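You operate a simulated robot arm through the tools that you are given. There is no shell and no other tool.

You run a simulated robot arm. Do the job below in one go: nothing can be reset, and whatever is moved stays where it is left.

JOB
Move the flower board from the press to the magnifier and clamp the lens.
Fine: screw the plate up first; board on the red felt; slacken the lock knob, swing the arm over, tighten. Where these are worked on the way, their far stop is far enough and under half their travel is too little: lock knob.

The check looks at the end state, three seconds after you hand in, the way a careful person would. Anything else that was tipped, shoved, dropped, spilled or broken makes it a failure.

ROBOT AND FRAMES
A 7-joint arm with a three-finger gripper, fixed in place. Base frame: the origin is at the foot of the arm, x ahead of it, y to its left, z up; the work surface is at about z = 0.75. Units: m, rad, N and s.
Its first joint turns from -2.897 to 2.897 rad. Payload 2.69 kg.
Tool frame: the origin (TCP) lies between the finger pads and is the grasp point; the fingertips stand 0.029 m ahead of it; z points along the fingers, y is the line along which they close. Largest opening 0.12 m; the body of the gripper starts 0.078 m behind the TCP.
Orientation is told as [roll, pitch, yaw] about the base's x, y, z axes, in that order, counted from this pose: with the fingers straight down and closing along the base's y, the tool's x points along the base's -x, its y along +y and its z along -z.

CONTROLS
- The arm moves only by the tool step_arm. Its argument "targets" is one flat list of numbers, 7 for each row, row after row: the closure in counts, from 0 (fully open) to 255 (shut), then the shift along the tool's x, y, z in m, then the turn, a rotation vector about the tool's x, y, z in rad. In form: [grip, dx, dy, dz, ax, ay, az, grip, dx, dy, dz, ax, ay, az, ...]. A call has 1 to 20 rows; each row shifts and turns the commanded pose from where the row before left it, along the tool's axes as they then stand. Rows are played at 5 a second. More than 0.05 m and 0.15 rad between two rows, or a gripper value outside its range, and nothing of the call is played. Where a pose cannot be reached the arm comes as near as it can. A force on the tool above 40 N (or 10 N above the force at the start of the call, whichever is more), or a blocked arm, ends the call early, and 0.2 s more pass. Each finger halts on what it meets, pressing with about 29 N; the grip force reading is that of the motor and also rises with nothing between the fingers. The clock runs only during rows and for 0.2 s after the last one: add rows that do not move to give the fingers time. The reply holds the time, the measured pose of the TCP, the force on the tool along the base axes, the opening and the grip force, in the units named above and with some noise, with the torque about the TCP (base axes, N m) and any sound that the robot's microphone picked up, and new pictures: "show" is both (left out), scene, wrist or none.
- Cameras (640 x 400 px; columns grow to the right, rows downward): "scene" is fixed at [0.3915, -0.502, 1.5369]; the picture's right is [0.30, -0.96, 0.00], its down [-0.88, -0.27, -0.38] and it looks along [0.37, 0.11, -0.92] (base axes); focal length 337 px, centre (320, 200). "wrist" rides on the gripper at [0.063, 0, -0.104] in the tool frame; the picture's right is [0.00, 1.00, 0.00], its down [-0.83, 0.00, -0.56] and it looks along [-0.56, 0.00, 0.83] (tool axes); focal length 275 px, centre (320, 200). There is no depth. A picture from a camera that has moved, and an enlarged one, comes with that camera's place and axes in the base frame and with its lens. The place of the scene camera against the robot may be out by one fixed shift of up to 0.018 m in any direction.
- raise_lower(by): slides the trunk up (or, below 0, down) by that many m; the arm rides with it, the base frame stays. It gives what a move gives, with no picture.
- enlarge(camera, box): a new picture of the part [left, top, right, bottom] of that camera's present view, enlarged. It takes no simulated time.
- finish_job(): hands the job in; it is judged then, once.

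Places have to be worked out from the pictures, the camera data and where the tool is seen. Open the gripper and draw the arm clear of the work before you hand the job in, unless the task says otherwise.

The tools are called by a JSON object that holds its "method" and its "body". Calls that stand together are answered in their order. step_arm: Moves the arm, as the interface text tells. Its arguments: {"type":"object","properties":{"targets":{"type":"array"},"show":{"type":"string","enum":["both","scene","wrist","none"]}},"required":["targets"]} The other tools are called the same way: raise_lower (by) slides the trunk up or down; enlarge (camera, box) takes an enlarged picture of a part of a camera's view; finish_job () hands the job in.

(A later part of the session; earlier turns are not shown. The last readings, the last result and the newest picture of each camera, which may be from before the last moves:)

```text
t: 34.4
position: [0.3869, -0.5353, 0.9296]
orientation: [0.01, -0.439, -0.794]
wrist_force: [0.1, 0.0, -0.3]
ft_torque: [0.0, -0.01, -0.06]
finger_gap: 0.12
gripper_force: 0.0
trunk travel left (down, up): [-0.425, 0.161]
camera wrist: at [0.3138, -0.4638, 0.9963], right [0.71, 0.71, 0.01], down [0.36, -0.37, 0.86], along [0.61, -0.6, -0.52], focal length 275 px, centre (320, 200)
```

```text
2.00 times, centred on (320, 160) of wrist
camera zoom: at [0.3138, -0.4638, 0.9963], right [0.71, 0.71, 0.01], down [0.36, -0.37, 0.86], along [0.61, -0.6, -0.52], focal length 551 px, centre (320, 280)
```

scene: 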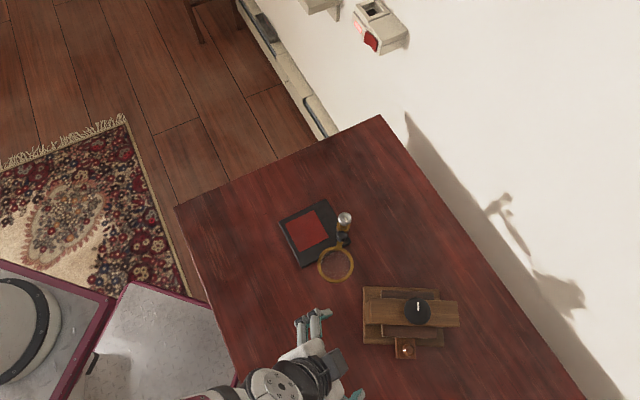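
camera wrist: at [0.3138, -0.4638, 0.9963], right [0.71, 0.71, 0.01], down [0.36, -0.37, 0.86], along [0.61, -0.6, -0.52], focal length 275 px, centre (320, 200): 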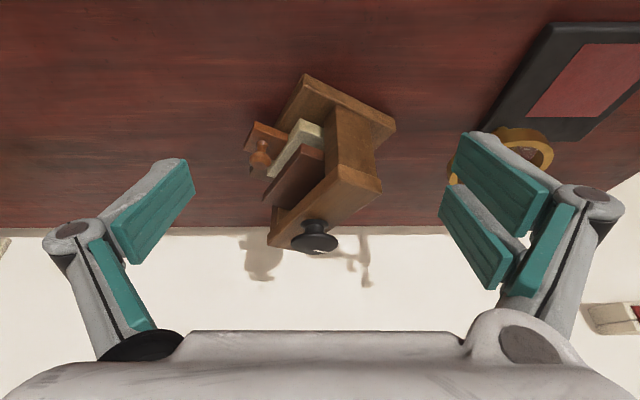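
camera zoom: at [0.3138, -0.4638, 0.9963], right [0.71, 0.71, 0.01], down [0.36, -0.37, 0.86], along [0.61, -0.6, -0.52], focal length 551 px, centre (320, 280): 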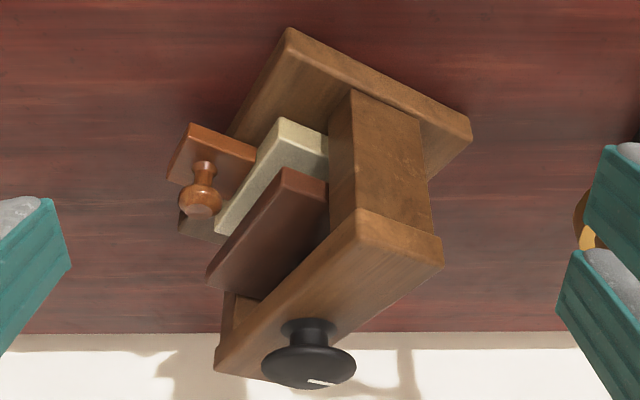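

The pictures show the whole press has rotated about its own axis by roughly 50–60° CCW (still upright, same centre) — I will turn it back later. First I need a look at the plate gap from the tab side, which now faces about -x, so I swing the camera around there.

{"method": "step_arm", "body": {"targets": [0, 0, 0, 0, -0.057, 0, -0.119, 0, 0, 0, 0, -0.057, 0, -0.119, 0, 0, 0, 0, -0.057, 0, -0.119, 0, 0, 0, 0, -0.057, 0, -0.119, 0, 0, 0, 0, -0.057, 0, -0.119, 0, 0, 0, 0, -0.057, 0, -0.119, 0, 0, 0, 0, -0.057, 0, -0.119, 0, 0, 0, 0, -0.057, 0, -0.119, 0, 0.0154, -0.0381, -0.0074, 0, 0, 0, 0, 0.0154, -0.0381, -0.0074, 0, 0, 0, 0, 0.0154, -0.0381, -0.0074, 0, 0, 0, 0, 0.0154, -0.0381, -0.0074, 0, 0, 0, 0, 0, 0, 0, 0, 0, 0], "show": "both"}}

{"method": "enlarge", "body": {"camera": "wrist", "box": [200, 60, 440, 260]}}

{"method": "enlarge", "body": {"camera": "scene", "box": [340, 260, 480, 370]}}

```text
t: 37.2
position: [0.3606, -0.7007, 0.9277]
orientation: [0.014, -0.449, 0.26]
wrist_force: [0.7, 0.9, -0.3]
ft_torque: [-0.02, 0.0, 0.02]
finger_gap: 0.1199
gripper_force: 0.0
trunk travel left (down, up): [-0.425, 0.161]
camera wrist: at [0.2628, -0.7285, 0.9936], right [-0.27, 0.96, 0.01], down [0.49, 0.13, 0.86], along [0.83, 0.24, -0.51], focal length 275 px, centre (320, 200)
```

scene: 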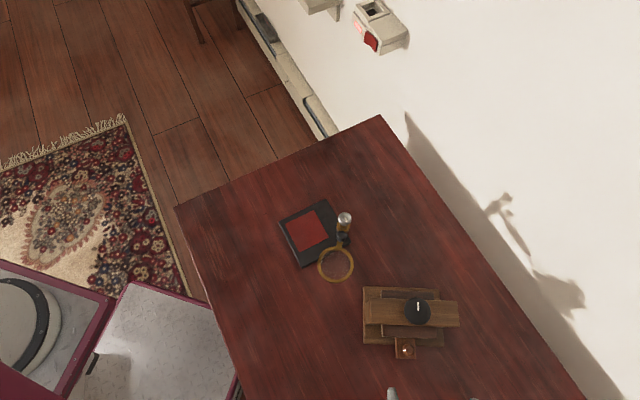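
wrist: 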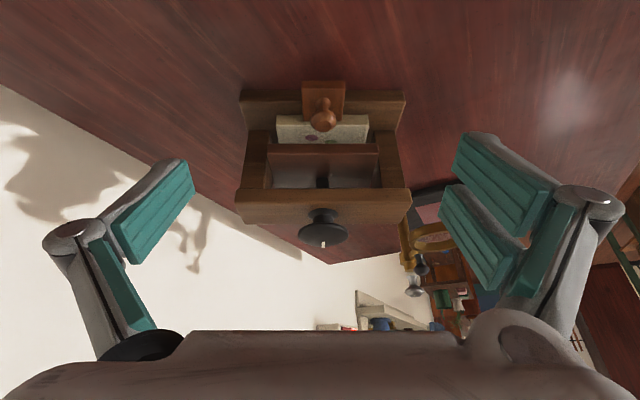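

```text
2.00 times, centred on (320, 160) of wrist
camera zoom: at [0.2628, -0.7285, 0.9936], right [-0.27, 0.96, 0.01], down [0.49, 0.13, 0.86], along [0.83, 0.24, -0.51], focal length 551 px, centre (320, 280)
```

zoom: 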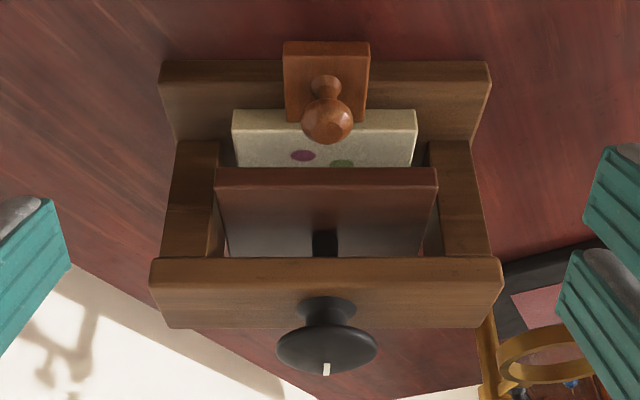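

```text
3.64 times, centred on (410, 315) of scene
camera zoom: at [0.3915, -0.502, 1.5369], right [0.3, -0.96, 0.0], down [-0.88, -0.27, -0.38], along [0.37, 0.11, -0.92], focal length 1225 px, centre (-7, -218)
```

zoom: 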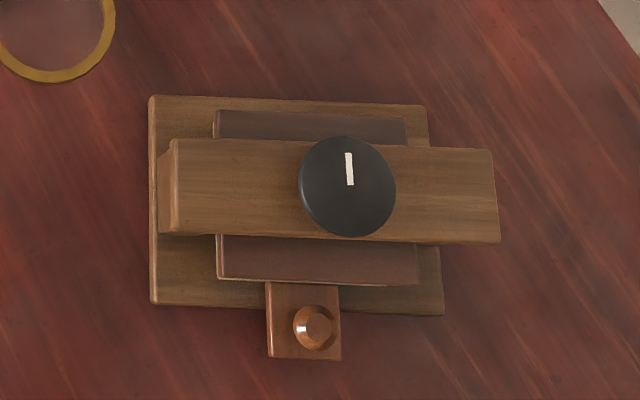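

The plate is clearly up: the board's flowers (purple, green) are visible under it, and the screw stub is short. The press now sits at ≈105.5° (was 45°). The tab ball is ≈ (0.439,-0.676,0.802), 24 mm wide; I untilt and hover over it with fingers closing along the beam direction.

{"method": "step_arm", "body": {"targets": [0, 0, 0, 0, 0, 0.1495, 0, 0, 0, 0, 0, 0, 0.1495, 0, 0, 0, 0, 0, 0, 0.1495, 0, 60, -0.026, 0.001, 0, 0, 0, 0, 60, -0.026, 0.001, 0, 0, 0, 0, 85, -0.026, 0.001, 0, 0, 0, -0.01, 85, 0, 0, 0, 0, 0, 0], "show": "wrist"}}

{"method": "enlarge", "body": {"camera": "wrist", "box": [220, 60, 420, 230]}}

```text
t: 38.8
position: [0.4359, -0.6757, 0.9275]
orientation: [0.01, -0.003, 0.275]
wrist_force: [-0.7, -0.5, -0.8]
ft_torque: [0.01, 0.0, -0.03]
finger_gap: 0.0797
gripper_force: 0.0
trunk travel left (down, up): [-0.425, 0.161]
camera wrist: at [0.375, -0.6935, 1.0323], right [-0.28, 0.96, 0.01], down [0.8, 0.22, 0.56], along [0.53, 0.16, -0.83], focal length 275 px, centre (320, 200)
```

wrist: 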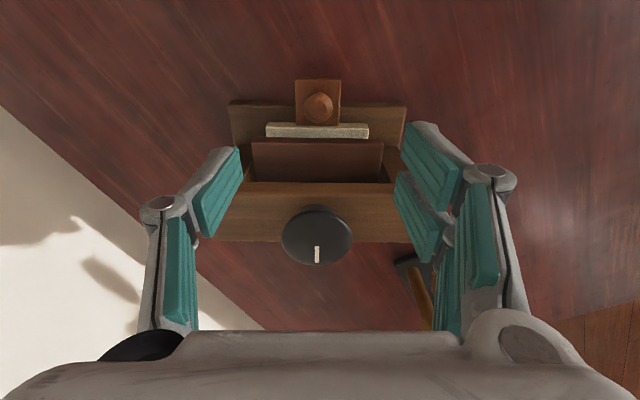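

```text
2.35 times, centred on (320, 145) of wrist
camera zoom: at [0.375, -0.6935, 1.0323], right [-0.28, 0.96, 0.01], down [0.8, 0.22, 0.56], along [0.53, 0.16, -0.83], focal length 648 px, centre (320, 329)
```

zoom: 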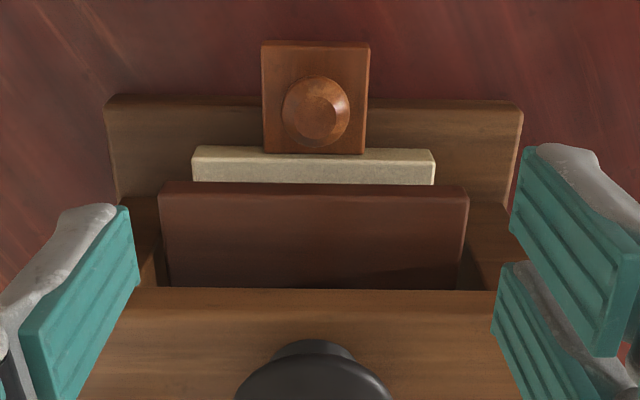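

Two wrist views give the ball at ≈ (0.434,-0.676,0.804), tab top ≈ 0.776. I offset 4 mm outward (keeping fingers off the plate), square the tool, and descend to z ≈ 0.812 with a 60 mm opening.

{"method": "step_arm", "body": {"targets": [100, 0.006, -0.001, 0, 0.0088, 0.0056, 0, 128, 0, 0, 0.04, 0, 0, 0, 128, 0, 0, 0.04, 0, 0, 0, 128, 0, 0, 0.02, 0, 0, 0, 128, 0, 0, 0.0155, 0, 0, 0, 128, 0, 0, 0, 0, 0, 0], "show": "both"}}

{"method": "enlarge", "body": {"camera": "wrist", "box": [220, 80, 420, 250]}}

```text
t: 40.2
position: [0.429, -0.6787, 0.8126]
orientation: [0.003, 0.004, 0.275]
wrist_force: [-0.2, 0.5, -0.4]
ft_torque: [0.03, 0.01, 0.01]
finger_gap: 0.0597
gripper_force: 0.1
trunk travel left (down, up): [-0.425, 0.161]
camera wrist: at [0.3682, -0.6957, 0.9167], right [-0.28, 0.96, 0.0], down [0.8, 0.23, 0.55], along [0.53, 0.15, -0.83], focal length 275 px, centre (320, 200)
```

scene: 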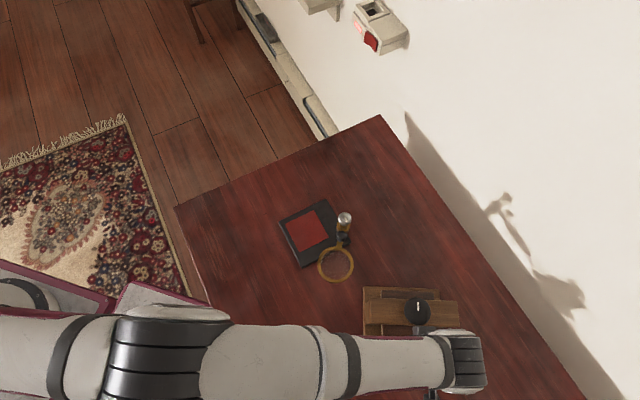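
wrist: 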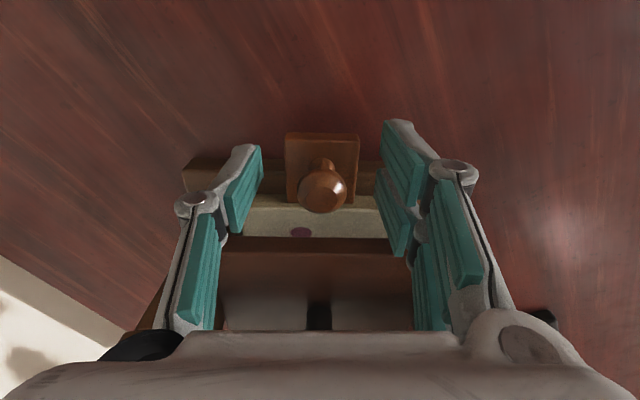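

```text
2.35 times, centred on (320, 165) of wrist
camera zoom: at [0.3682, -0.6957, 0.9167], right [-0.28, 0.96, 0.0], down [0.8, 0.23, 0.55], along [0.53, 0.15, -0.83], focal length 648 px, centre (320, 282)
```

zoom: 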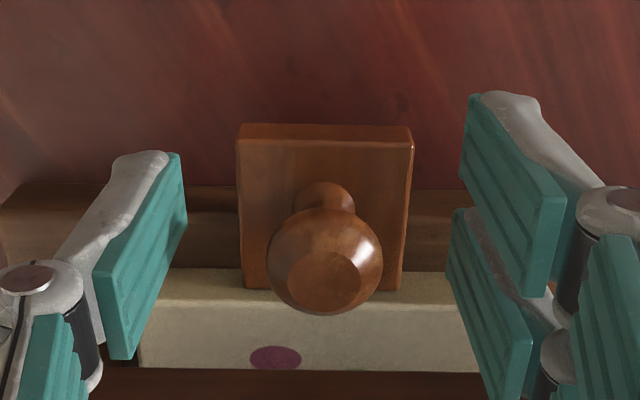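

The ball is at the middle height of the fingers, ~6 mm toward the press from the TCP. I nudge 2 mm in and 1 mm sideways, then close gently.

{"method": "step_arm", "body": {"targets": [128, -0.002, 0.001, 0, 0, 0, 0, 170, 0, 0, 0, 0, 0, 0, 190, 0, 0, 0, 0, 0, 0, 200, 0, 0, 0, 0, 0, 0, 210, 0, 0, 0, 0, 0, 0, 230, 0, 0, 0, 0, 0, 0, 255, 0, 0, 0, 0, 0, 0, 255, 0, 0, 0, 0, 0, 0], "show": "wrist"}}

{"method": "enlarge", "body": {"camera": "wrist", "box": [220, 80, 420, 250]}}

```text
t: 42.0
position: [0.4304, -0.6767, 0.8109]
orientation: [0.001, 0.004, 0.277]
wrist_force: [-0.3, 0.7, 0.3]
ft_torque: [0.03, 0.02, 0.04]
finger_gap: 0.0222
gripper_force: 28.7
trunk travel left (down, up): [-0.425, 0.161]
camera wrist: at [0.3706, -0.6945, 0.9163], right [-0.28, 0.96, 0.0], down [0.8, 0.23, 0.55], along [0.53, 0.15, -0.83], focal length 275 px, centre (320, 200)
```

wrist: 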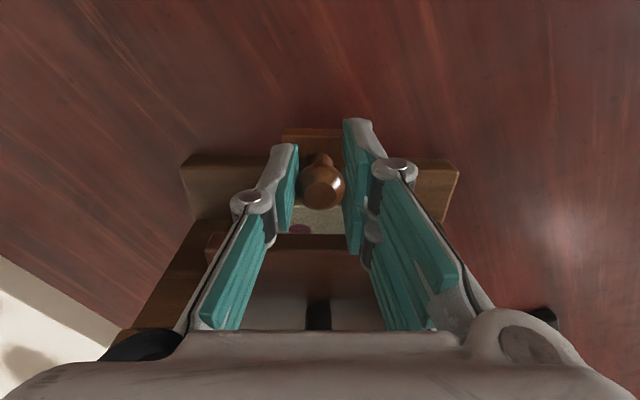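

```text
2.35 times, centred on (320, 165) of wrist
camera zoom: at [0.3706, -0.6945, 0.9163], right [-0.28, 0.96, 0.0], down [0.8, 0.23, 0.55], along [0.53, 0.15, -0.83], focal length 648 px, centre (320, 282)
```

zoom: 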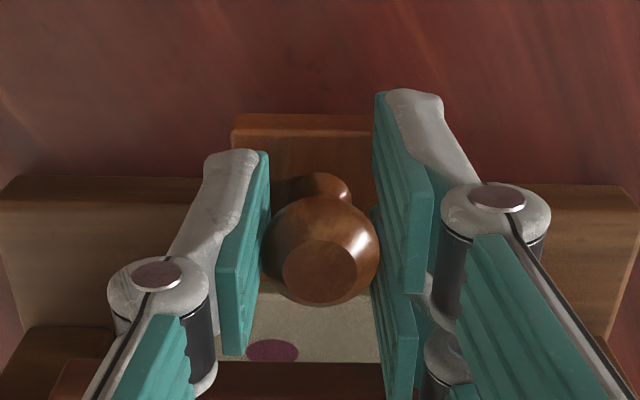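

Firm grip at 22 mm. I drag the board straight outward along the tab direction by 45 mm, keeping it on the press base.

{"method": "step_arm", "body": {"targets": [255, 0.01, 0, 0, 0, 0, 0, 255, 0.015, 0, 0, 0, 0, 0, 255, 0.02, 0, 0, 0, 0, 0, 255, 0, 0, 0, 0, 0, 0], "show": "both"}}

{"method": "enlarge", "body": {"camera": "scene", "box": [340, 260, 480, 390]}}

```text
t: 43.0
position: [0.3874, -0.6894, 0.8111]
orientation: [0.002, 0.004, 0.274]
wrist_force: [0.3, 0.8, 0.7]
ft_torque: [0.01, -0.07, 0.05]
finger_gap: 0.0223
gripper_force: 29.1
trunk travel left (down, up): [-0.425, 0.161]
camera wrist: at [0.3269, -0.7075, 0.9162], right [-0.28, 0.96, 0.0], down [0.8, 0.23, 0.55], along [0.53, 0.16, -0.83], focal length 275 px, centre (320, 200)
```

scene: 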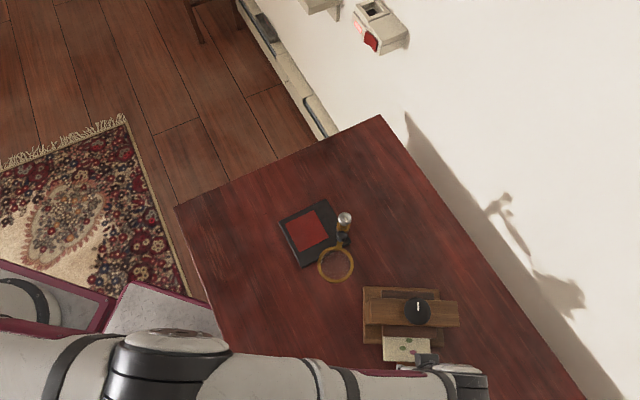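
wrist: 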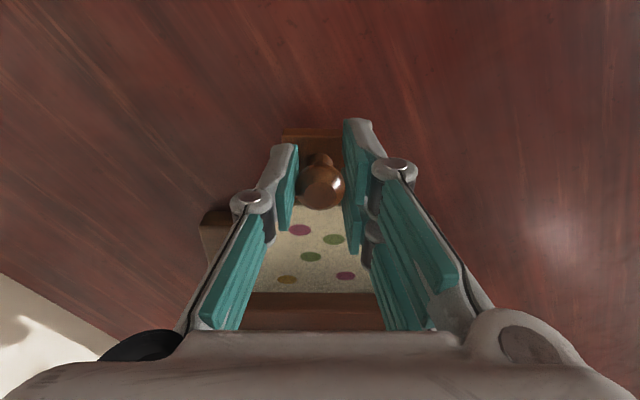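

```text
3.08 times, centred on (410, 325) of scene
camera zoom: at [0.3915, -0.502, 1.5369], right [0.3, -0.96, 0.0], down [-0.88, -0.27, -0.38], along [0.37, 0.11, -0.92], focal length 1037 px, centre (43, -185)
```

zoom: 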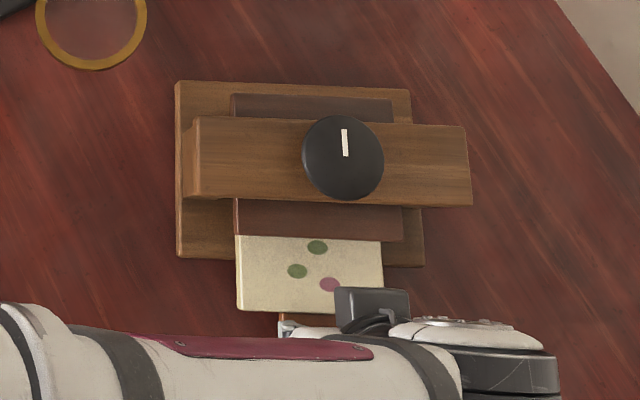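

The board slid out ~45 mm cleanly. To lift it without it pivoting, I push it back 15 mm so it rests safely on the base, release, and rotate to regrip the ball with the fingers closing along the tab direction.

{"method": "step_arm", "body": {"targets": [255, -0.015, 0, 0, 0, 0, 0, 255, 0, 0, 0, 0, 0, 0, 200, 0, 0, 0, 0, 0, 0, 128, 0, 0, 0, 0, 0, 0, 128, 0, 0, 0, 0, 0, 0, 128, -0.0044, 0, -0.03, 0, 0, 0, 128, 0, 0, -0.025, 0, 0, 0, 128, 0, 0, 0, 0, 0, 0], "show": "wrist"}}

{"method": "enlarge", "body": {"camera": "wrist", "box": [200, 60, 440, 260]}}

```text
t: 44.8
position: [0.4075, -0.684, 0.8679]
orientation: [0.004, 0.004, 0.275]
wrist_force: [0.4, -0.3, 0.3]
ft_torque: [0.02, -0.02, 0.0]
finger_gap: 0.0598
gripper_force: 0.0
trunk travel left (down, up): [-0.425, 0.161]
camera wrist: at [0.3475, -0.7023, 0.9718], right [-0.28, 0.96, 0.0], down [0.8, 0.23, 0.55], along [0.53, 0.16, -0.83], focal length 275 px, centre (320, 200)
```

wrist: 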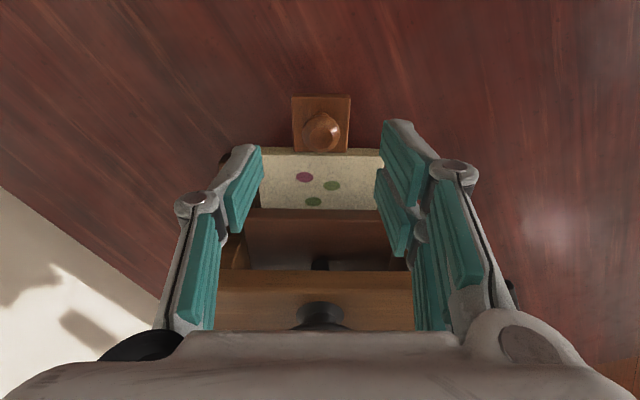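

```text
2.00 times, centred on (320, 160) of wrist
camera zoom: at [0.3475, -0.7023, 0.9718], right [-0.28, 0.96, 0.0], down [0.8, 0.23, 0.55], along [0.53, 0.16, -0.83], focal length 551 px, centre (320, 280)
```

zoom: 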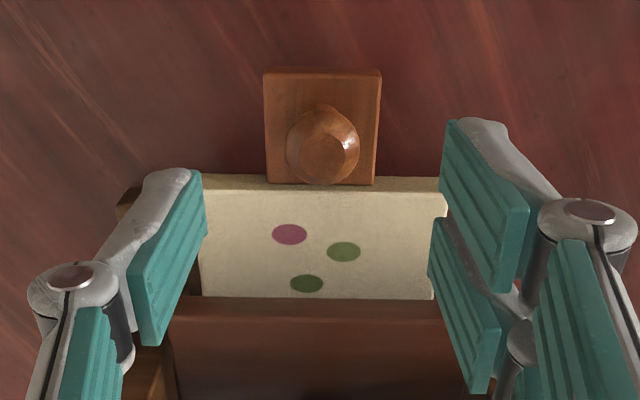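

Ball now ≈ (0.405,-0.6845), board level on the base. I rotate 90° at this height to close along the tab direction.

{"method": "step_arm", "body": {"targets": [128, 0.002, 0, -0.01, 0, 0, 0, 128, 0, 0, 0, 0, 0, 0.1432, 128, 0, 0, 0, 0, 0, 0.1432, 128, 0, 0, 0, 0, 0, 0.1432, 128, 0, 0, 0, 0, 0, 0.1432, 128, 0, 0, 0, 0, 0, 0.1432, 128, 0, 0, 0, 0, 0, 0.1432, 128, 0, 0, 0, 0, 0, 0.1432, 128, 0, 0, 0, 0, 0, 0.1432, 128, 0, 0, 0, 0, 0, 0.1432, 128, 0, 0, 0, 0, 0, 0.1432, 128, 0, 0, 0, 0, 0, 0.1432, 128, 0, 0, 0, 0, 0, 0], "show": "wrist"}}

{"method": "enlarge", "body": {"camera": "wrist", "box": [200, 60, 440, 260]}}

```text
t: 47.6
position: [0.4065, -0.6849, 0.8758]
orientation: [-0.003, 0.003, -1.301]
wrist_force: [0.5, 0.7, 1.1]
ft_torque: [-0.01, -0.03, 0.03]
finger_gap: 0.06
gripper_force: 0.0
trunk travel left (down, up): [-0.425, 0.161]
camera wrist: at [0.3885, -0.6245, 0.9804], right [0.96, 0.27, 0.0], down [0.23, -0.8, 0.55], along [0.15, -0.53, -0.83], focal length 275 px, centre (320, 200)
```

wrist: 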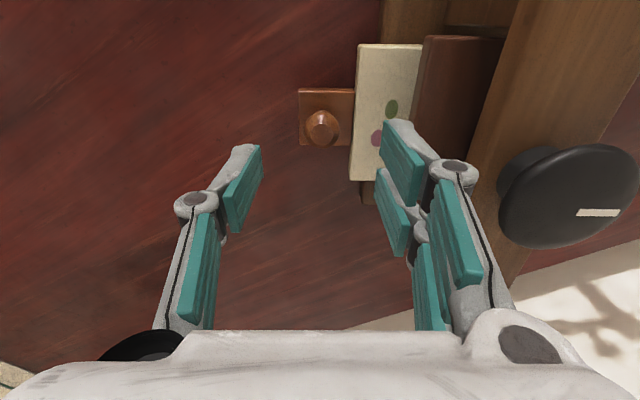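

```text
2.00 times, centred on (320, 160) of wrist
camera zoom: at [0.3885, -0.6245, 0.9804], right [0.96, 0.27, 0.0], down [0.23, -0.8, 0.55], along [0.15, -0.53, -0.83], focal length 551 px, centre (320, 280)
```

zoom: 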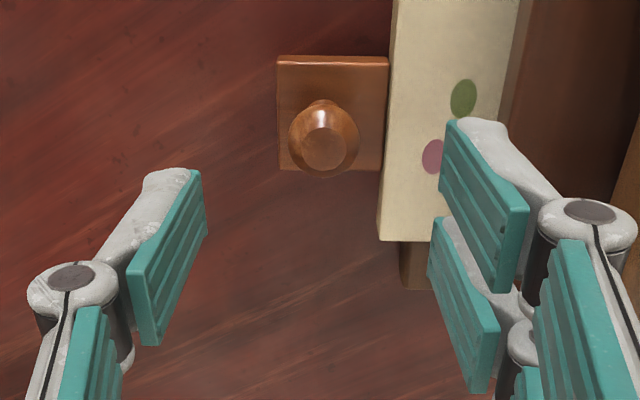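

Ball ≈ (0.406,-0.684), nicely centred. I narrow the opening to 45 mm, descend to z ≈ 0.811 and check before closing.

{"method": "step_arm", "body": {"targets": [159, 0.001, 0, 0.0, 0, 0, 0, 159, 0, 0, 0.03, 0, 0, 0, 159, 0, 0, 0.02, 0, 0, 0, 159, 0, 0, 0.0145, 0, 0, 0, 159, 0, 0, 0, 0, 0, 0], "show": "wrist"}}

{"method": "enlarge", "body": {"camera": "wrist", "box": [200, 80, 440, 280]}}

```text
t: 48.8
position: [0.4078, -0.6832, 0.8111]
orientation: [-0.004, 0.003, -1.298]
wrist_force: [-3.7, 0.3, 5.7]
ft_torque: [0.04, -0.04, -0.01]
finger_gap: 0.0461
gripper_force: 0.0
trunk travel left (down, up): [-0.425, 0.161]
camera wrist: at [0.3899, -0.6229, 0.916], right [0.96, 0.27, 0.0], down [0.23, -0.8, 0.55], along [0.15, -0.53, -0.83], focal length 275 px, centre (320, 200)
```

wrist: 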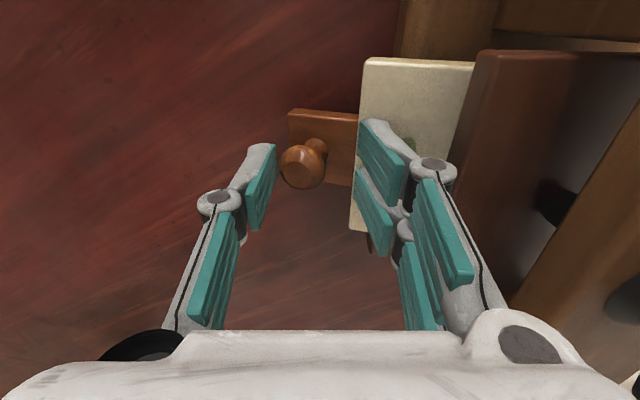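

```text
2.00 times, centred on (320, 180) of wrist
camera zoom: at [0.3899, -0.6229, 0.916], right [0.96, 0.27, 0.0], down [0.23, -0.8, 0.55], along [0.15, -0.53, -0.83], focal length 551 px, centre (320, 240)
```

zoom: 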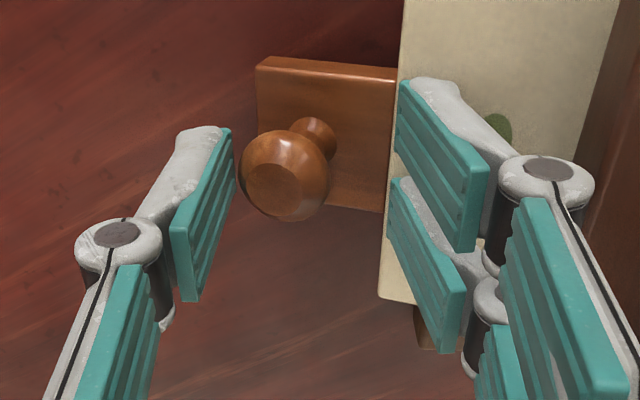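

The pair of fingertips touched the board's top (it is higher than the tab) and tilted it a little. I lift straight up 25 mm at once and look whether the board settles flat.

{"method": "step_arm", "body": {"targets": [159, 0, 0, -0.012, 0, 0, 0, 159, 0, 0, -0.013, 0, 0, 0, 159, 0, 0, 0, 0, 0, 0], "show": "both"}}

{"method": "enlarge", "body": {"camera": "wrist", "box": [200, 60, 440, 260]}}

{"method": "enlarge", "body": {"camera": "scene", "box": [340, 260, 480, 390]}}

```text
t: 49.6
position: [0.4071, -0.6829, 0.8375]
orientation: [-0.003, 0.001, -1.299]
wrist_force: [0.2, 0.2, 0.6]
ft_torque: [-0.02, 0.01, 0.01]
finger_gap: 0.045
gripper_force: 0.0
trunk travel left (down, up): [-0.425, 0.161]
camera wrist: at [0.3902, -0.6228, 0.941], right [0.96, 0.27, 0.0], down [0.23, -0.8, 0.55], along [0.15, -0.53, -0.83], focal length 275 px, centre (320, 200)
```

scene: 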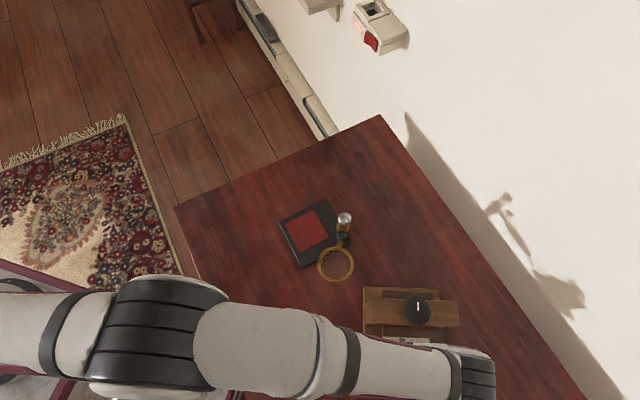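
wrist: 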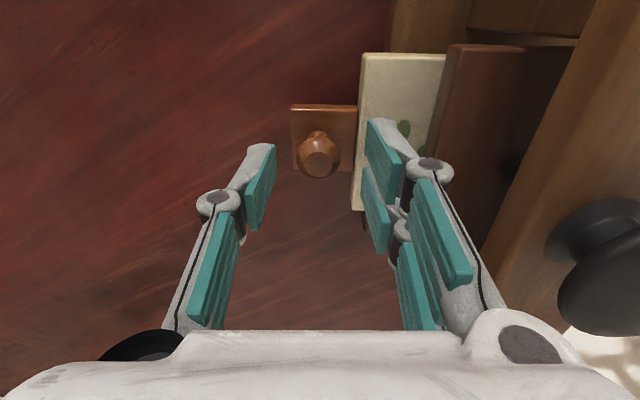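

```text
2.00 times, centred on (320, 160) of wrist
camera zoom: at [0.3902, -0.6228, 0.941], right [0.96, 0.27, 0.0], down [0.23, -0.8, 0.55], along [0.15, -0.53, -0.83], focal length 551 px, centre (320, 280)
```

zoom: 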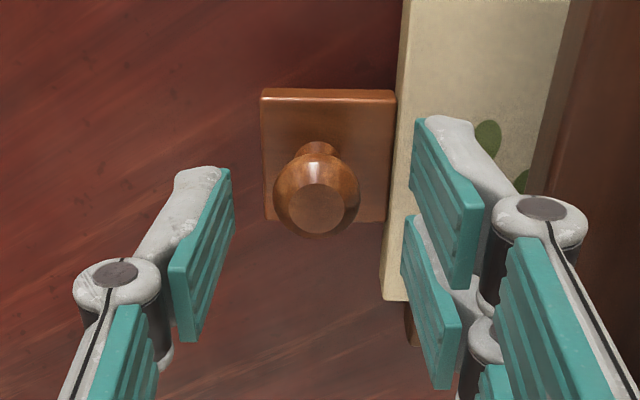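

```text
3.08 times, centred on (410, 325) of scene
camera zoom: at [0.3915, -0.502, 1.5369], right [0.3, -0.96, 0.0], down [-0.88, -0.27, -0.38], along [0.37, 0.11, -0.92], focal length 1037 px, centre (43, -185)
```

zoom: 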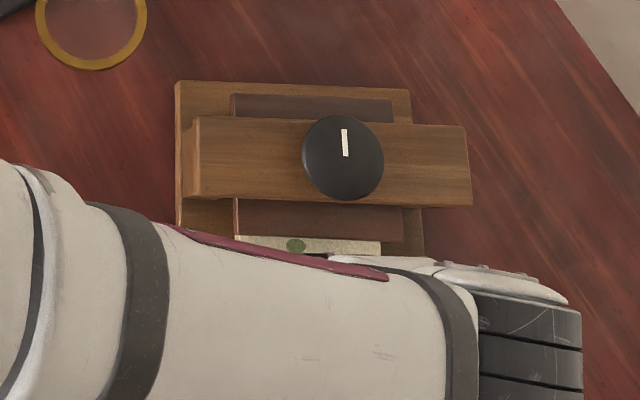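

The board settled flat again, ball back at ≈ (0.4066,-0.683). The board top must be ≈ 0.786, so I lower only to z ≈ 0.821 and close on the ball.

{"method": "step_arm", "body": {"targets": [159, 0, 0, 0.01, 0, 0, 0, 159, 0, 0, 0.0065, 0, 0, 0, 180, 0, 0, 0, 0, 0, 0, 195, 0, 0, 0, 0, 0, 0, 205, 0, 0, 0, 0, 0, 0, 230, 0, 0, 0, 0, 0, 0, 255, 0, 0, 0, 0, 0, 0, 255, 0, 0, 0, 0, 0, 0], "show": "wrist"}}

{"method": "enlarge", "body": {"camera": "wrist", "box": [200, 60, 440, 260]}}

```text
t: 51.4
position: [0.4065, -0.6834, 0.8211]
orientation: [-0.004, 0.001, -1.297]
wrist_force: [0.1, -0.5, 0.3]
ft_torque: [0.0, -0.01, 0.0]
finger_gap: 0.0221
gripper_force: 28.7
trunk travel left (down, up): [-0.425, 0.161]
camera wrist: at [0.3892, -0.6228, 0.9247], right [0.96, 0.27, 0.0], down [0.23, -0.8, 0.55], along [0.15, -0.53, -0.83], focal length 275 px, centre (320, 200)
```

wrist: 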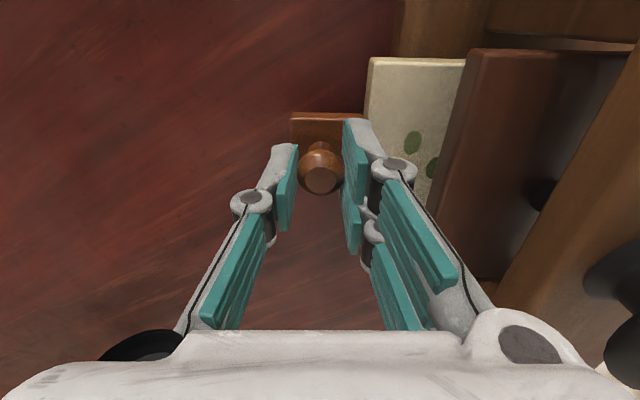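

```text
2.00 times, centred on (320, 160) of wrist
camera zoom: at [0.3892, -0.6228, 0.9247], right [0.96, 0.27, 0.0], down [0.23, -0.8, 0.55], along [0.15, -0.53, -0.83], focal length 551 px, centre (320, 280)
```

zoom: 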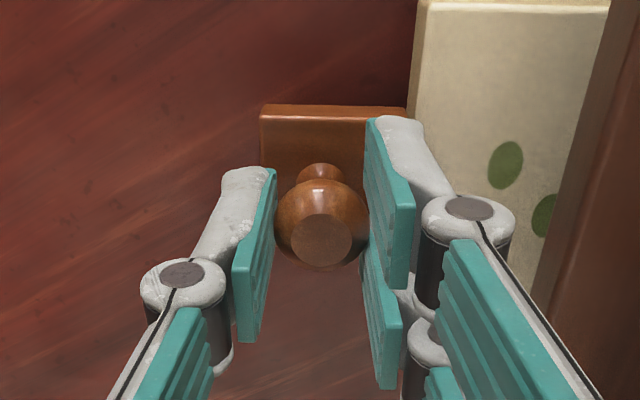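

Gripped at 22 mm along the tab direction. I pull the board outward 50 mm with a tiny lift and check its attitude.

{"method": "step_arm", "body": {"targets": [255, 0, -0.01, 0, 0, 0, 0, 255, 0, -0.015, -0.0005, 0, 0, 0, 255, 0, -0.015, -0.0005, 0, 0, 0, 255, 0, -0.015, -0.0005, 0, 0, 0, 255, 0, 0, 0, 0, 0, 0], "show": "wrist"}}

{"method": "enlarge", "body": {"camera": "wrist", "box": [200, 20, 520, 260]}}

```text
t: 52.6
position: [0.3535, -0.6978, 0.8213]
orientation: [-0.003, 0.004, -1.3]
wrist_force: [0.2, -0.9, -0.3]
ft_torque: [-0.02, 0.05, 0.03]
finger_gap: 0.0218
gripper_force: 29.2
trunk travel left (down, up): [-0.425, 0.161]
camera wrist: at [0.3359, -0.6375, 0.9266], right [0.96, 0.27, 0.0], down [0.23, -0.8, 0.55], along [0.15, -0.53, -0.83], focal length 275 px, centre (320, 200)
```

wrist: 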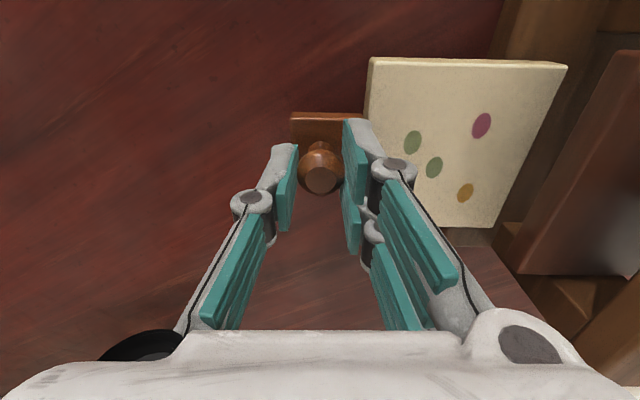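

```text
1.67 times, centred on (360, 140) of wrist
camera zoom: at [0.3359, -0.6375, 0.9266], right [0.96, 0.27, 0.0], down [0.23, -0.8, 0.55], along [0.15, -0.53, -0.83], focal length 459 px, centre (253, 300)
```

zoom: 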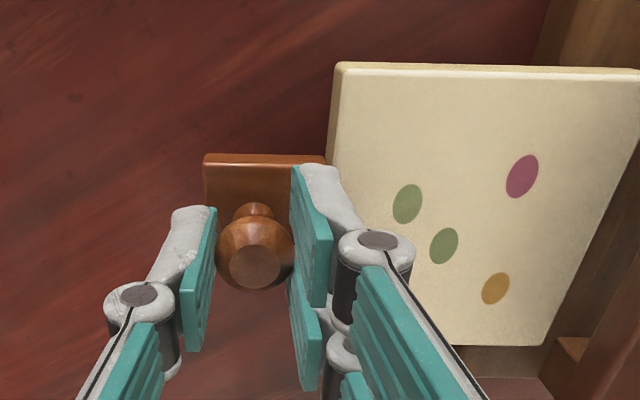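

The board is out and level: ~97 × 85 mm, its centre 68 mm from the ball. I draw it 30 mm further and then lift it clear.

{"method": "step_arm", "body": {"targets": [255, 0, -0.015, -0.0005, 0, 0, 0, 255, 0, -0.015, -0.0005, 0, 0, 0, 255, 0, 0, -0.01, 0, 0, 0, 255, 0, 0, -0.02, 0, 0, 0, 255, 0, 0, -0.03, 0, 0, 0, 255, 0, 0, -0.035, 0, 0, 0, 255, 0, 0, -0.035, 0, 0, 0, 255, 0, 0, 0, 0, 0, 0], "show": "both"}}

{"method": "enlarge", "body": {"camera": "wrist", "box": [200, 20, 520, 260]}}

```text
t: 54.4
position: [0.3237, -0.7068, 0.9538]
orientation: [-0.004, 0.003, -1.3]
wrist_force: [-0.2, -0.3, -0.3]
ft_torque: [-0.02, 0.07, 0.02]
finger_gap: 0.0218
gripper_force: 29.3
trunk travel left (down, up): [-0.425, 0.161]
camera wrist: at [0.3065, -0.6464, 1.0582], right [0.96, 0.27, 0.0], down [0.23, -0.8, 0.55], along [0.15, -0.53, -0.83], focal length 275 px, centre (320, 200)
```

scene: 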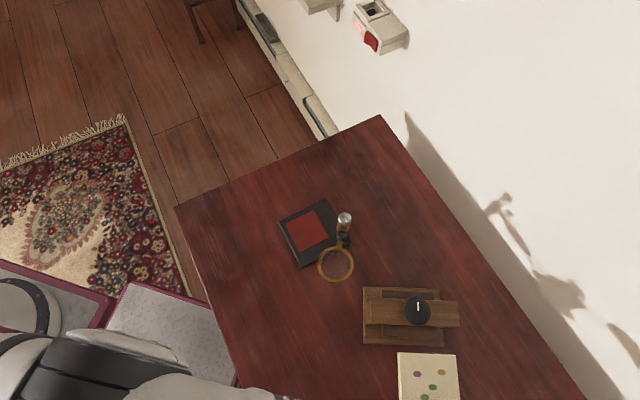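
wrist: 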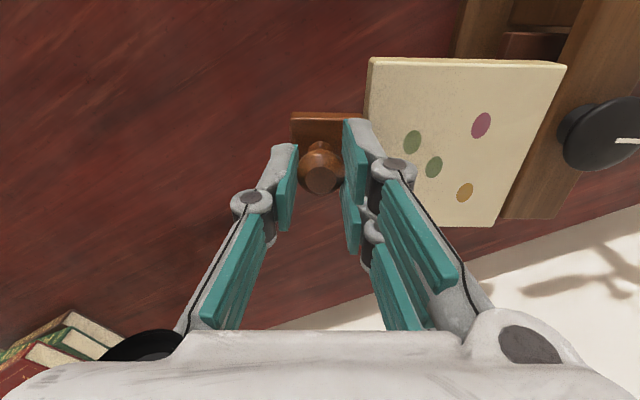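

```text
1.67 times, centred on (360, 140) of wrist
camera zoom: at [0.3065, -0.6464, 1.0582], right [0.96, 0.27, 0.0], down [0.23, -0.8, 0.55], along [0.15, -0.53, -0.83], focal length 459 px, centre (253, 300)
```

zoom: 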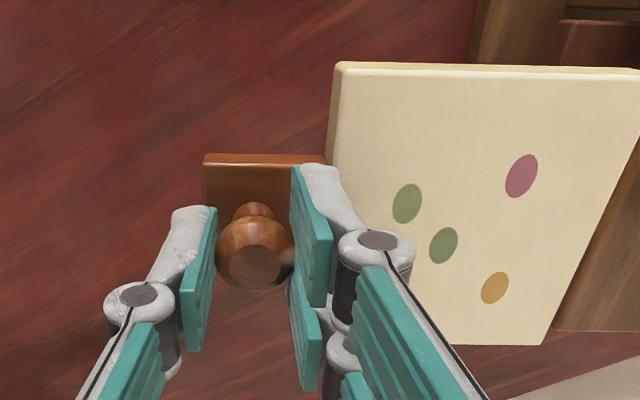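

The board is held level. I raise it and carry it over to above the magnifier (board underside well above the 0.92 m lock knob), then rotate so the tab points to 135° and the board matches the felt.

{"method": "step_arm", "body": {"targets": [255, 0, 0, -0.03, 0, 0, 0, 255, 0, 0, -0.036, 0, 0, 0, 255, 0.0274, 0.03375, 0, 0, 0, 0, 255, 0.0274, 0.03375, 0, 0, 0, 0, 255, 0.0274, 0.03375, 0, 0, 0, 0, 255, 0.0274, 0.03375, 0, 0, 0, 0, 255, 0.0274, 0.03375, 0, 0, 0, 0, 255, 0.0274, 0.03375, 0, 0, 0, 0, 255, 0.0274, 0.03375, 0, 0, 0, 0, 255, 0.0274, 0.03375, 0, 0, 0, 0, 255, 0.0274, 0.03375, 0, 0, 0, 0, 255, 0.0274, 0.03375, 0, 0, 0, 0, 255, 0, 0, 0, 0, 0, 0], "show": "wrist"}}

```text
t: 57.2
position: [0.5768, -0.3541, 1.0178]
orientation: [-0.003, 0.001, -1.297]
wrist_force: [-0.4, 0.6, -2.1]
ft_torque: [-0.01, 0.03, -0.01]
finger_gap: 0.0219
gripper_force: 28.9
trunk travel left (down, up): [-0.425, 0.161]
camera wrist: at [0.5592, -0.2935, 1.1226], right [0.96, 0.27, 0.0], down [0.23, -0.8, 0.55], along [0.15, -0.53, -0.83], focal length 275 px, centre (320, 200)
```

wrist: 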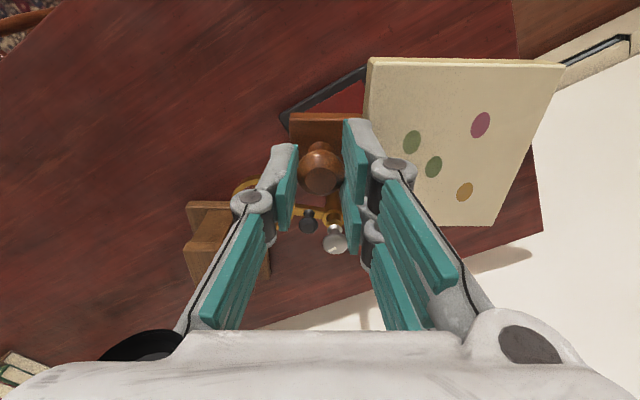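

The board is still level and steady at the magnifier. I now rotate it by about -60.5° to align with the felt.

{"method": "step_arm", "body": {"targets": [255, 0, 0, 0, 0, 0, 0.132, 255, 0, 0, 0, 0, 0, 0.132, 255, 0, 0, 0, 0, 0, 0.132, 255, 0, 0, 0, 0, 0, 0.132, 255, 0, 0, 0, 0, 0, 0.132, 255, 0, 0, 0, 0, 0, 0.132, 255, 0, 0, 0, 0, 0, 0.132, 255, 0, 0, 0, 0, 0, 0.132, 255, 0, 0, 0, 0, 0, 0], "show": "both"}}

{"method": "enlarge", "body": {"camera": "scene", "box": [260, 160, 400, 300]}}

```text
t: 59.2
position: [0.5767, -0.3512, 1.0181]
orientation: [-0.004, -0.003, -2.358]
wrist_force: [-0.4, -0.5, -1.8]
ft_torque: [0.04, 0.03, -0.02]
finger_gap: 0.0219
gripper_force: 28.8
trunk travel left (down, up): [-0.425, 0.161]
camera wrist: at [0.6209, -0.3073, 1.122], right [0.71, -0.7, 0.0], down [-0.58, -0.59, 0.56], along [-0.39, -0.39, -0.83], focal length 275 px, centre (320, 200)
```

scene: 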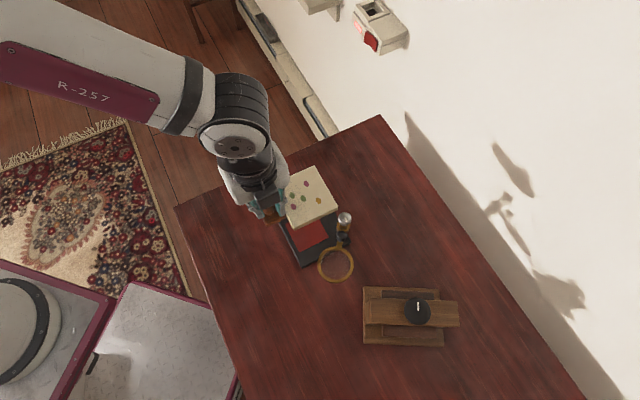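
wrist: 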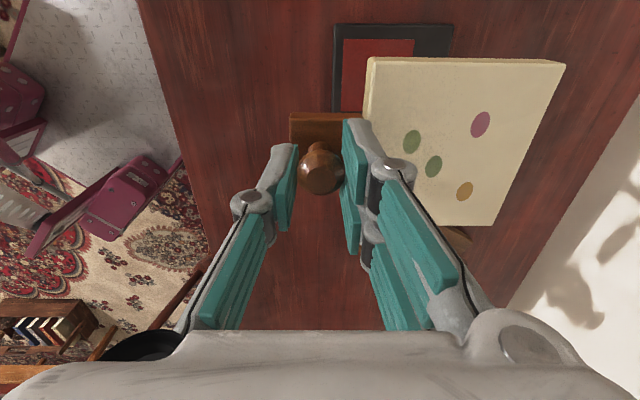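

```text
2.86 times, centred on (330, 230) of scene
camera zoom: at [0.3915, -0.502, 1.5369], right [0.3, -0.96, 0.0], down [-0.88, -0.27, -0.38], along [0.37, 0.11, -0.92], focal length 963 px, centre (291, 114)
```

zoom: 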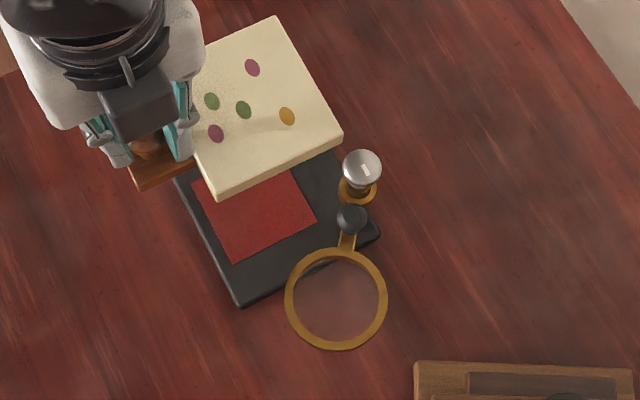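

The board is aligned at 45° and its centre ≈ (0.622,-0.401) against felt centre ≈ (0.6236,-0.399). I shift it 4 mm away from the post for clearance and lower to about 20 mm above the felt for a check.

{"method": "step_arm", "body": {"targets": [255, 0.0039, -0.0018, 0, 0, 0, 0, 255, 0, 0, 0.04, 0, 0, 0, 255, 0, 0, 0.04, 0, 0, 0, 255, 0, 0, 0.04, 0, 0, 0, 255, 0, 0, 0.035, 0, 0, 0, 255, 0, 0, 0.02, 0, 0, 0, 255, 0, 0, 0, 0, 0, 0], "show": "both"}}

{"method": "enlarge", "body": {"camera": "scene", "box": [260, 160, 400, 300]}}

{"method": "enlarge", "body": {"camera": "wrist", "box": [280, 0, 640, 250]}}

```text
t: 60.8
position: [0.5765, -0.3485, 0.8451]
orientation: [-0.005, 0.0, -2.354]
wrist_force: [0.1, 0.6, -1.2]
ft_torque: [0.06, 0.06, 0.02]
finger_gap: 0.022
gripper_force: 29.1
trunk travel left (down, up): [-0.425, 0.161]
camera wrist: at [0.6214, -0.3031, 0.949], right [0.71, -0.7, 0.0], down [-0.58, -0.59, 0.56], along [-0.39, -0.39, -0.83], focal length 275 px, centre (320, 200)
```

scene: 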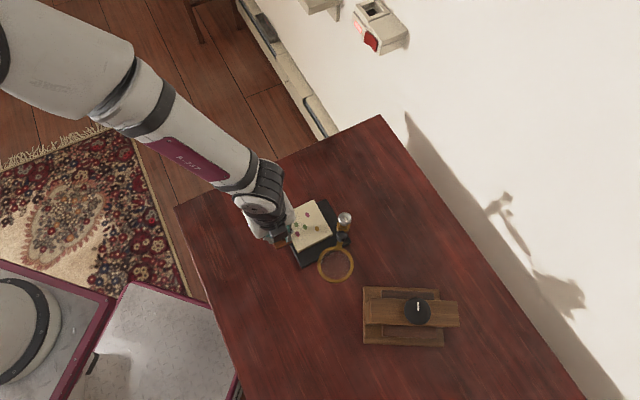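
wrist: 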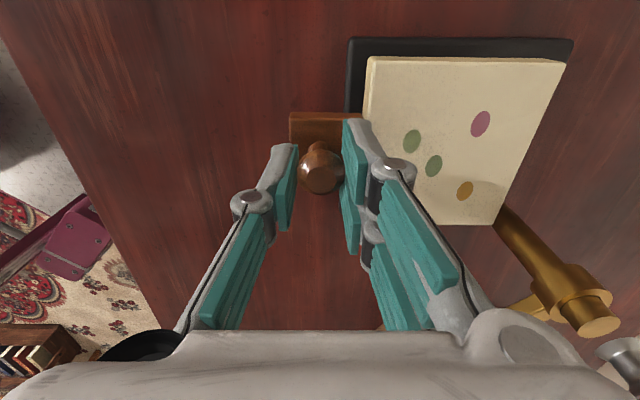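

```text
2.86 times, centred on (330, 230) of scene
camera zoom: at [0.3915, -0.502, 1.5369], right [0.3, -0.96, 0.0], down [-0.88, -0.27, -0.38], along [0.37, 0.11, -0.92], focal length 963 px, centre (291, 114)
```

zoom: 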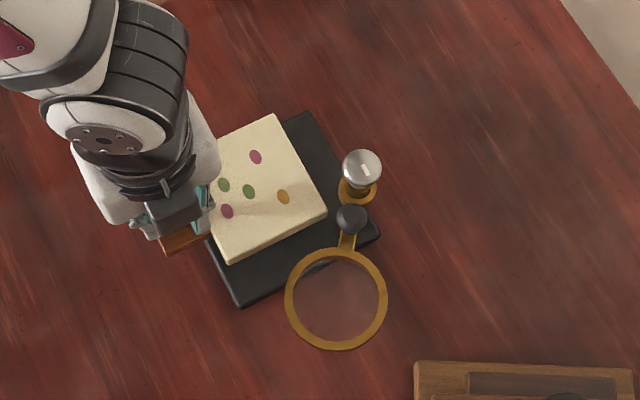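

```text
1.60 times, centred on (460, 125) of wrist
camera zoom: at [0.6214, -0.3031, 0.949], right [0.71, -0.7, 0.0], down [-0.58, -0.59, 0.56], along [-0.39, -0.39, -0.83], focal length 440 px, centre (96, 320)
```

zoom: 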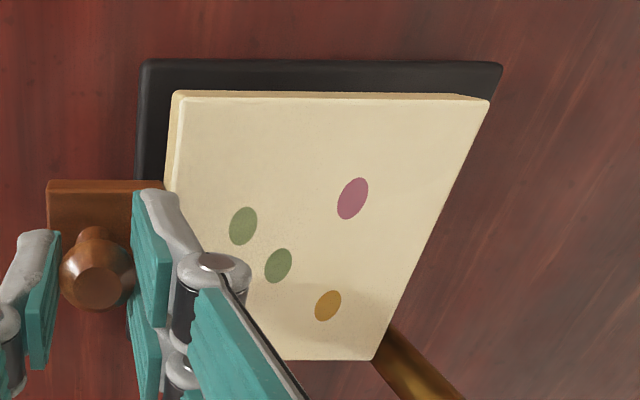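

Board centre agrees with the felt centre within ~2 mm in both cameras. I lower to just above contact and then feel for the felt.

{"method": "step_arm", "body": {"targets": [255, 0, 0, 0.012, 0, 0, 0, 255, 0, 0, 0.006, 0, 0, 0, 255, 0, 0, 0.003, 0, 0, 0, 255, 0, 0, 0, 0, 0, 0], "show": "none"}}

```text
t: 61.8
position: [0.5769, -0.3487, 0.8225]
orientation: [-0.004, -0.003, -2.355]
wrist_force: [0.3, 0.1, -1.1]
ft_torque: [0.05, 0.04, 0.01]
finger_gap: 0.0219
gripper_force: 28.8
trunk travel left (down, up): [-0.425, 0.161]
```

No contact yet at z = 0.8225. I step down in 2 mm increments until the vertical force or torque shows support.

{"method": "step_arm", "body": {"targets": [255, 0, 0, 0.002, 0, 0, 0, 255, 0, 0, 0.0015, 0, 0, 0, 255, 0, 0, 0, 0, 0, 0], "show": "none"}}

```text
t: 62.6
position: [0.5768, -0.3476, 0.8183]
orientation: [-0.003, -0.002, -2.355]
wrist_force: [-0.3, 0.1, -1.3]
ft_torque: [0.05, 0.07, -0.02]
finger_gap: 0.022
gripper_force: 28.9
trunk travel left (down, up): [-0.425, 0.161]
```

{"method": "step_arm", "body": {"targets": [255, 0, 0, 0.002, 0, 0, 0, 255, 0, 0, 0.0015, 0, 0, 0, 255, 0, 0, 0, 0, 0, 0], "show": "wrist"}}

{"method": "enlarge", "body": {"camera": "wrist", "box": [280, 0, 640, 250]}}

```text
t: 63.4
position: [0.5787, -0.3476, 0.8159]
orientation: [-0.004, 0.0, -2.354]
wrist_force: [-0.7, -0.1, -0.1]
ft_torque: [-0.01, -0.17, 0.0]
finger_gap: 0.022
gripper_force: 28.8
trunk travel left (down, up): [-0.425, 0.161]
camera wrist: at [0.6219, -0.3035, 0.9194], right [0.71, -0.7, 0.0], down [-0.58, -0.59, 0.56], along [-0.39, -0.39, -0.83], focal length 275 px, centre (320, 200)
```

wrist: 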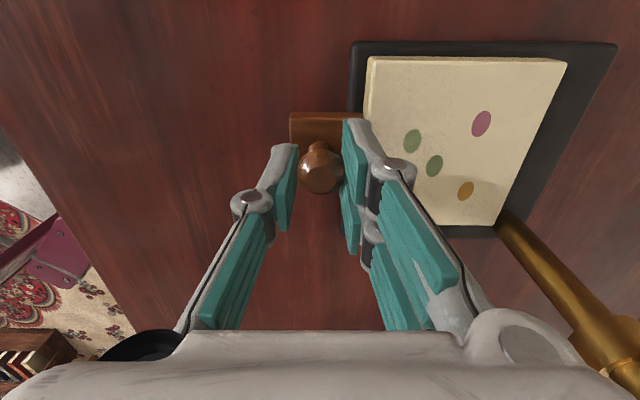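

```text
1.60 times, centred on (460, 125) of wrist
camera zoom: at [0.6219, -0.3035, 0.9194], right [0.71, -0.7, 0.0], down [-0.58, -0.59, 0.56], along [-0.39, -0.39, -0.83], focal length 440 px, centre (96, 320)
```

zoom: 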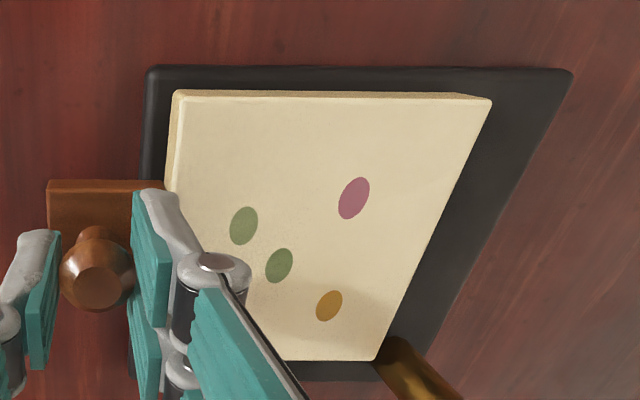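

The weight has transferred (Fz ≈ 0, torque changed): the board touches the felt. I go down 0.7 mm more, then open slowly and rise straight up off the ball.

{"method": "step_arm", "body": {"targets": [255, 0, 0, 0.0007, 0, 0, 0, 215, 0, 0, 0, 0, 0, 0, 195, 0, 0, 0, 0, 0, 0, 170, 0, 0, 0, 0, 0, 0, 150, 0, 0, 0, 0, 0, 0, 150, 0, 0, 0, 0, 0, 0], "show": "wrist"}}

{"method": "enlarge", "body": {"camera": "wrist", "box": [280, 0, 640, 250]}}

```text
t: 64.8
position: [0.5773, -0.3485, 0.8146]
orientation: [-0.005, -0.002, -2.354]
wrist_force: [-0.8, -0.7, 0.5]
ft_torque: [-0.02, 0.0, 0.0]
finger_gap: 0.0493
gripper_force: 0.1
trunk travel left (down, up): [-0.425, 0.161]
camera wrist: at [0.622, -0.3039, 0.9191], right [0.71, -0.7, 0.0], down [-0.58, -0.59, 0.56], along [-0.39, -0.39, -0.83], focal length 275 px, centre (320, 200)
```

wrist: 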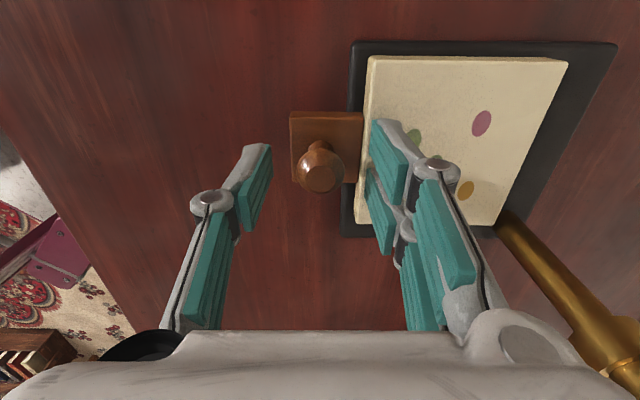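

```text
1.60 times, centred on (460, 125) of wrist
camera zoom: at [0.622, -0.3039, 0.9191], right [0.71, -0.7, 0.0], down [-0.58, -0.59, 0.56], along [-0.39, -0.39, -0.83], focal length 440 px, centre (96, 320)
```

zoom: 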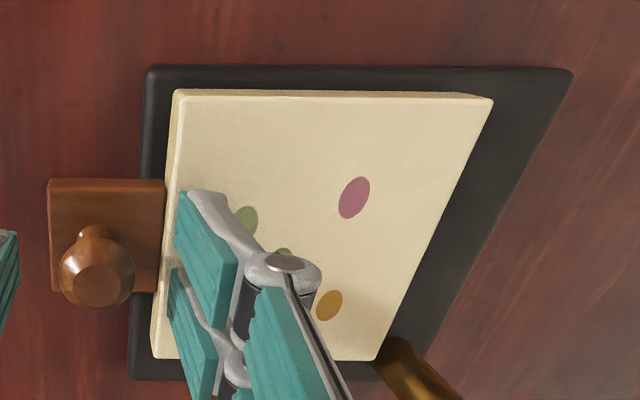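

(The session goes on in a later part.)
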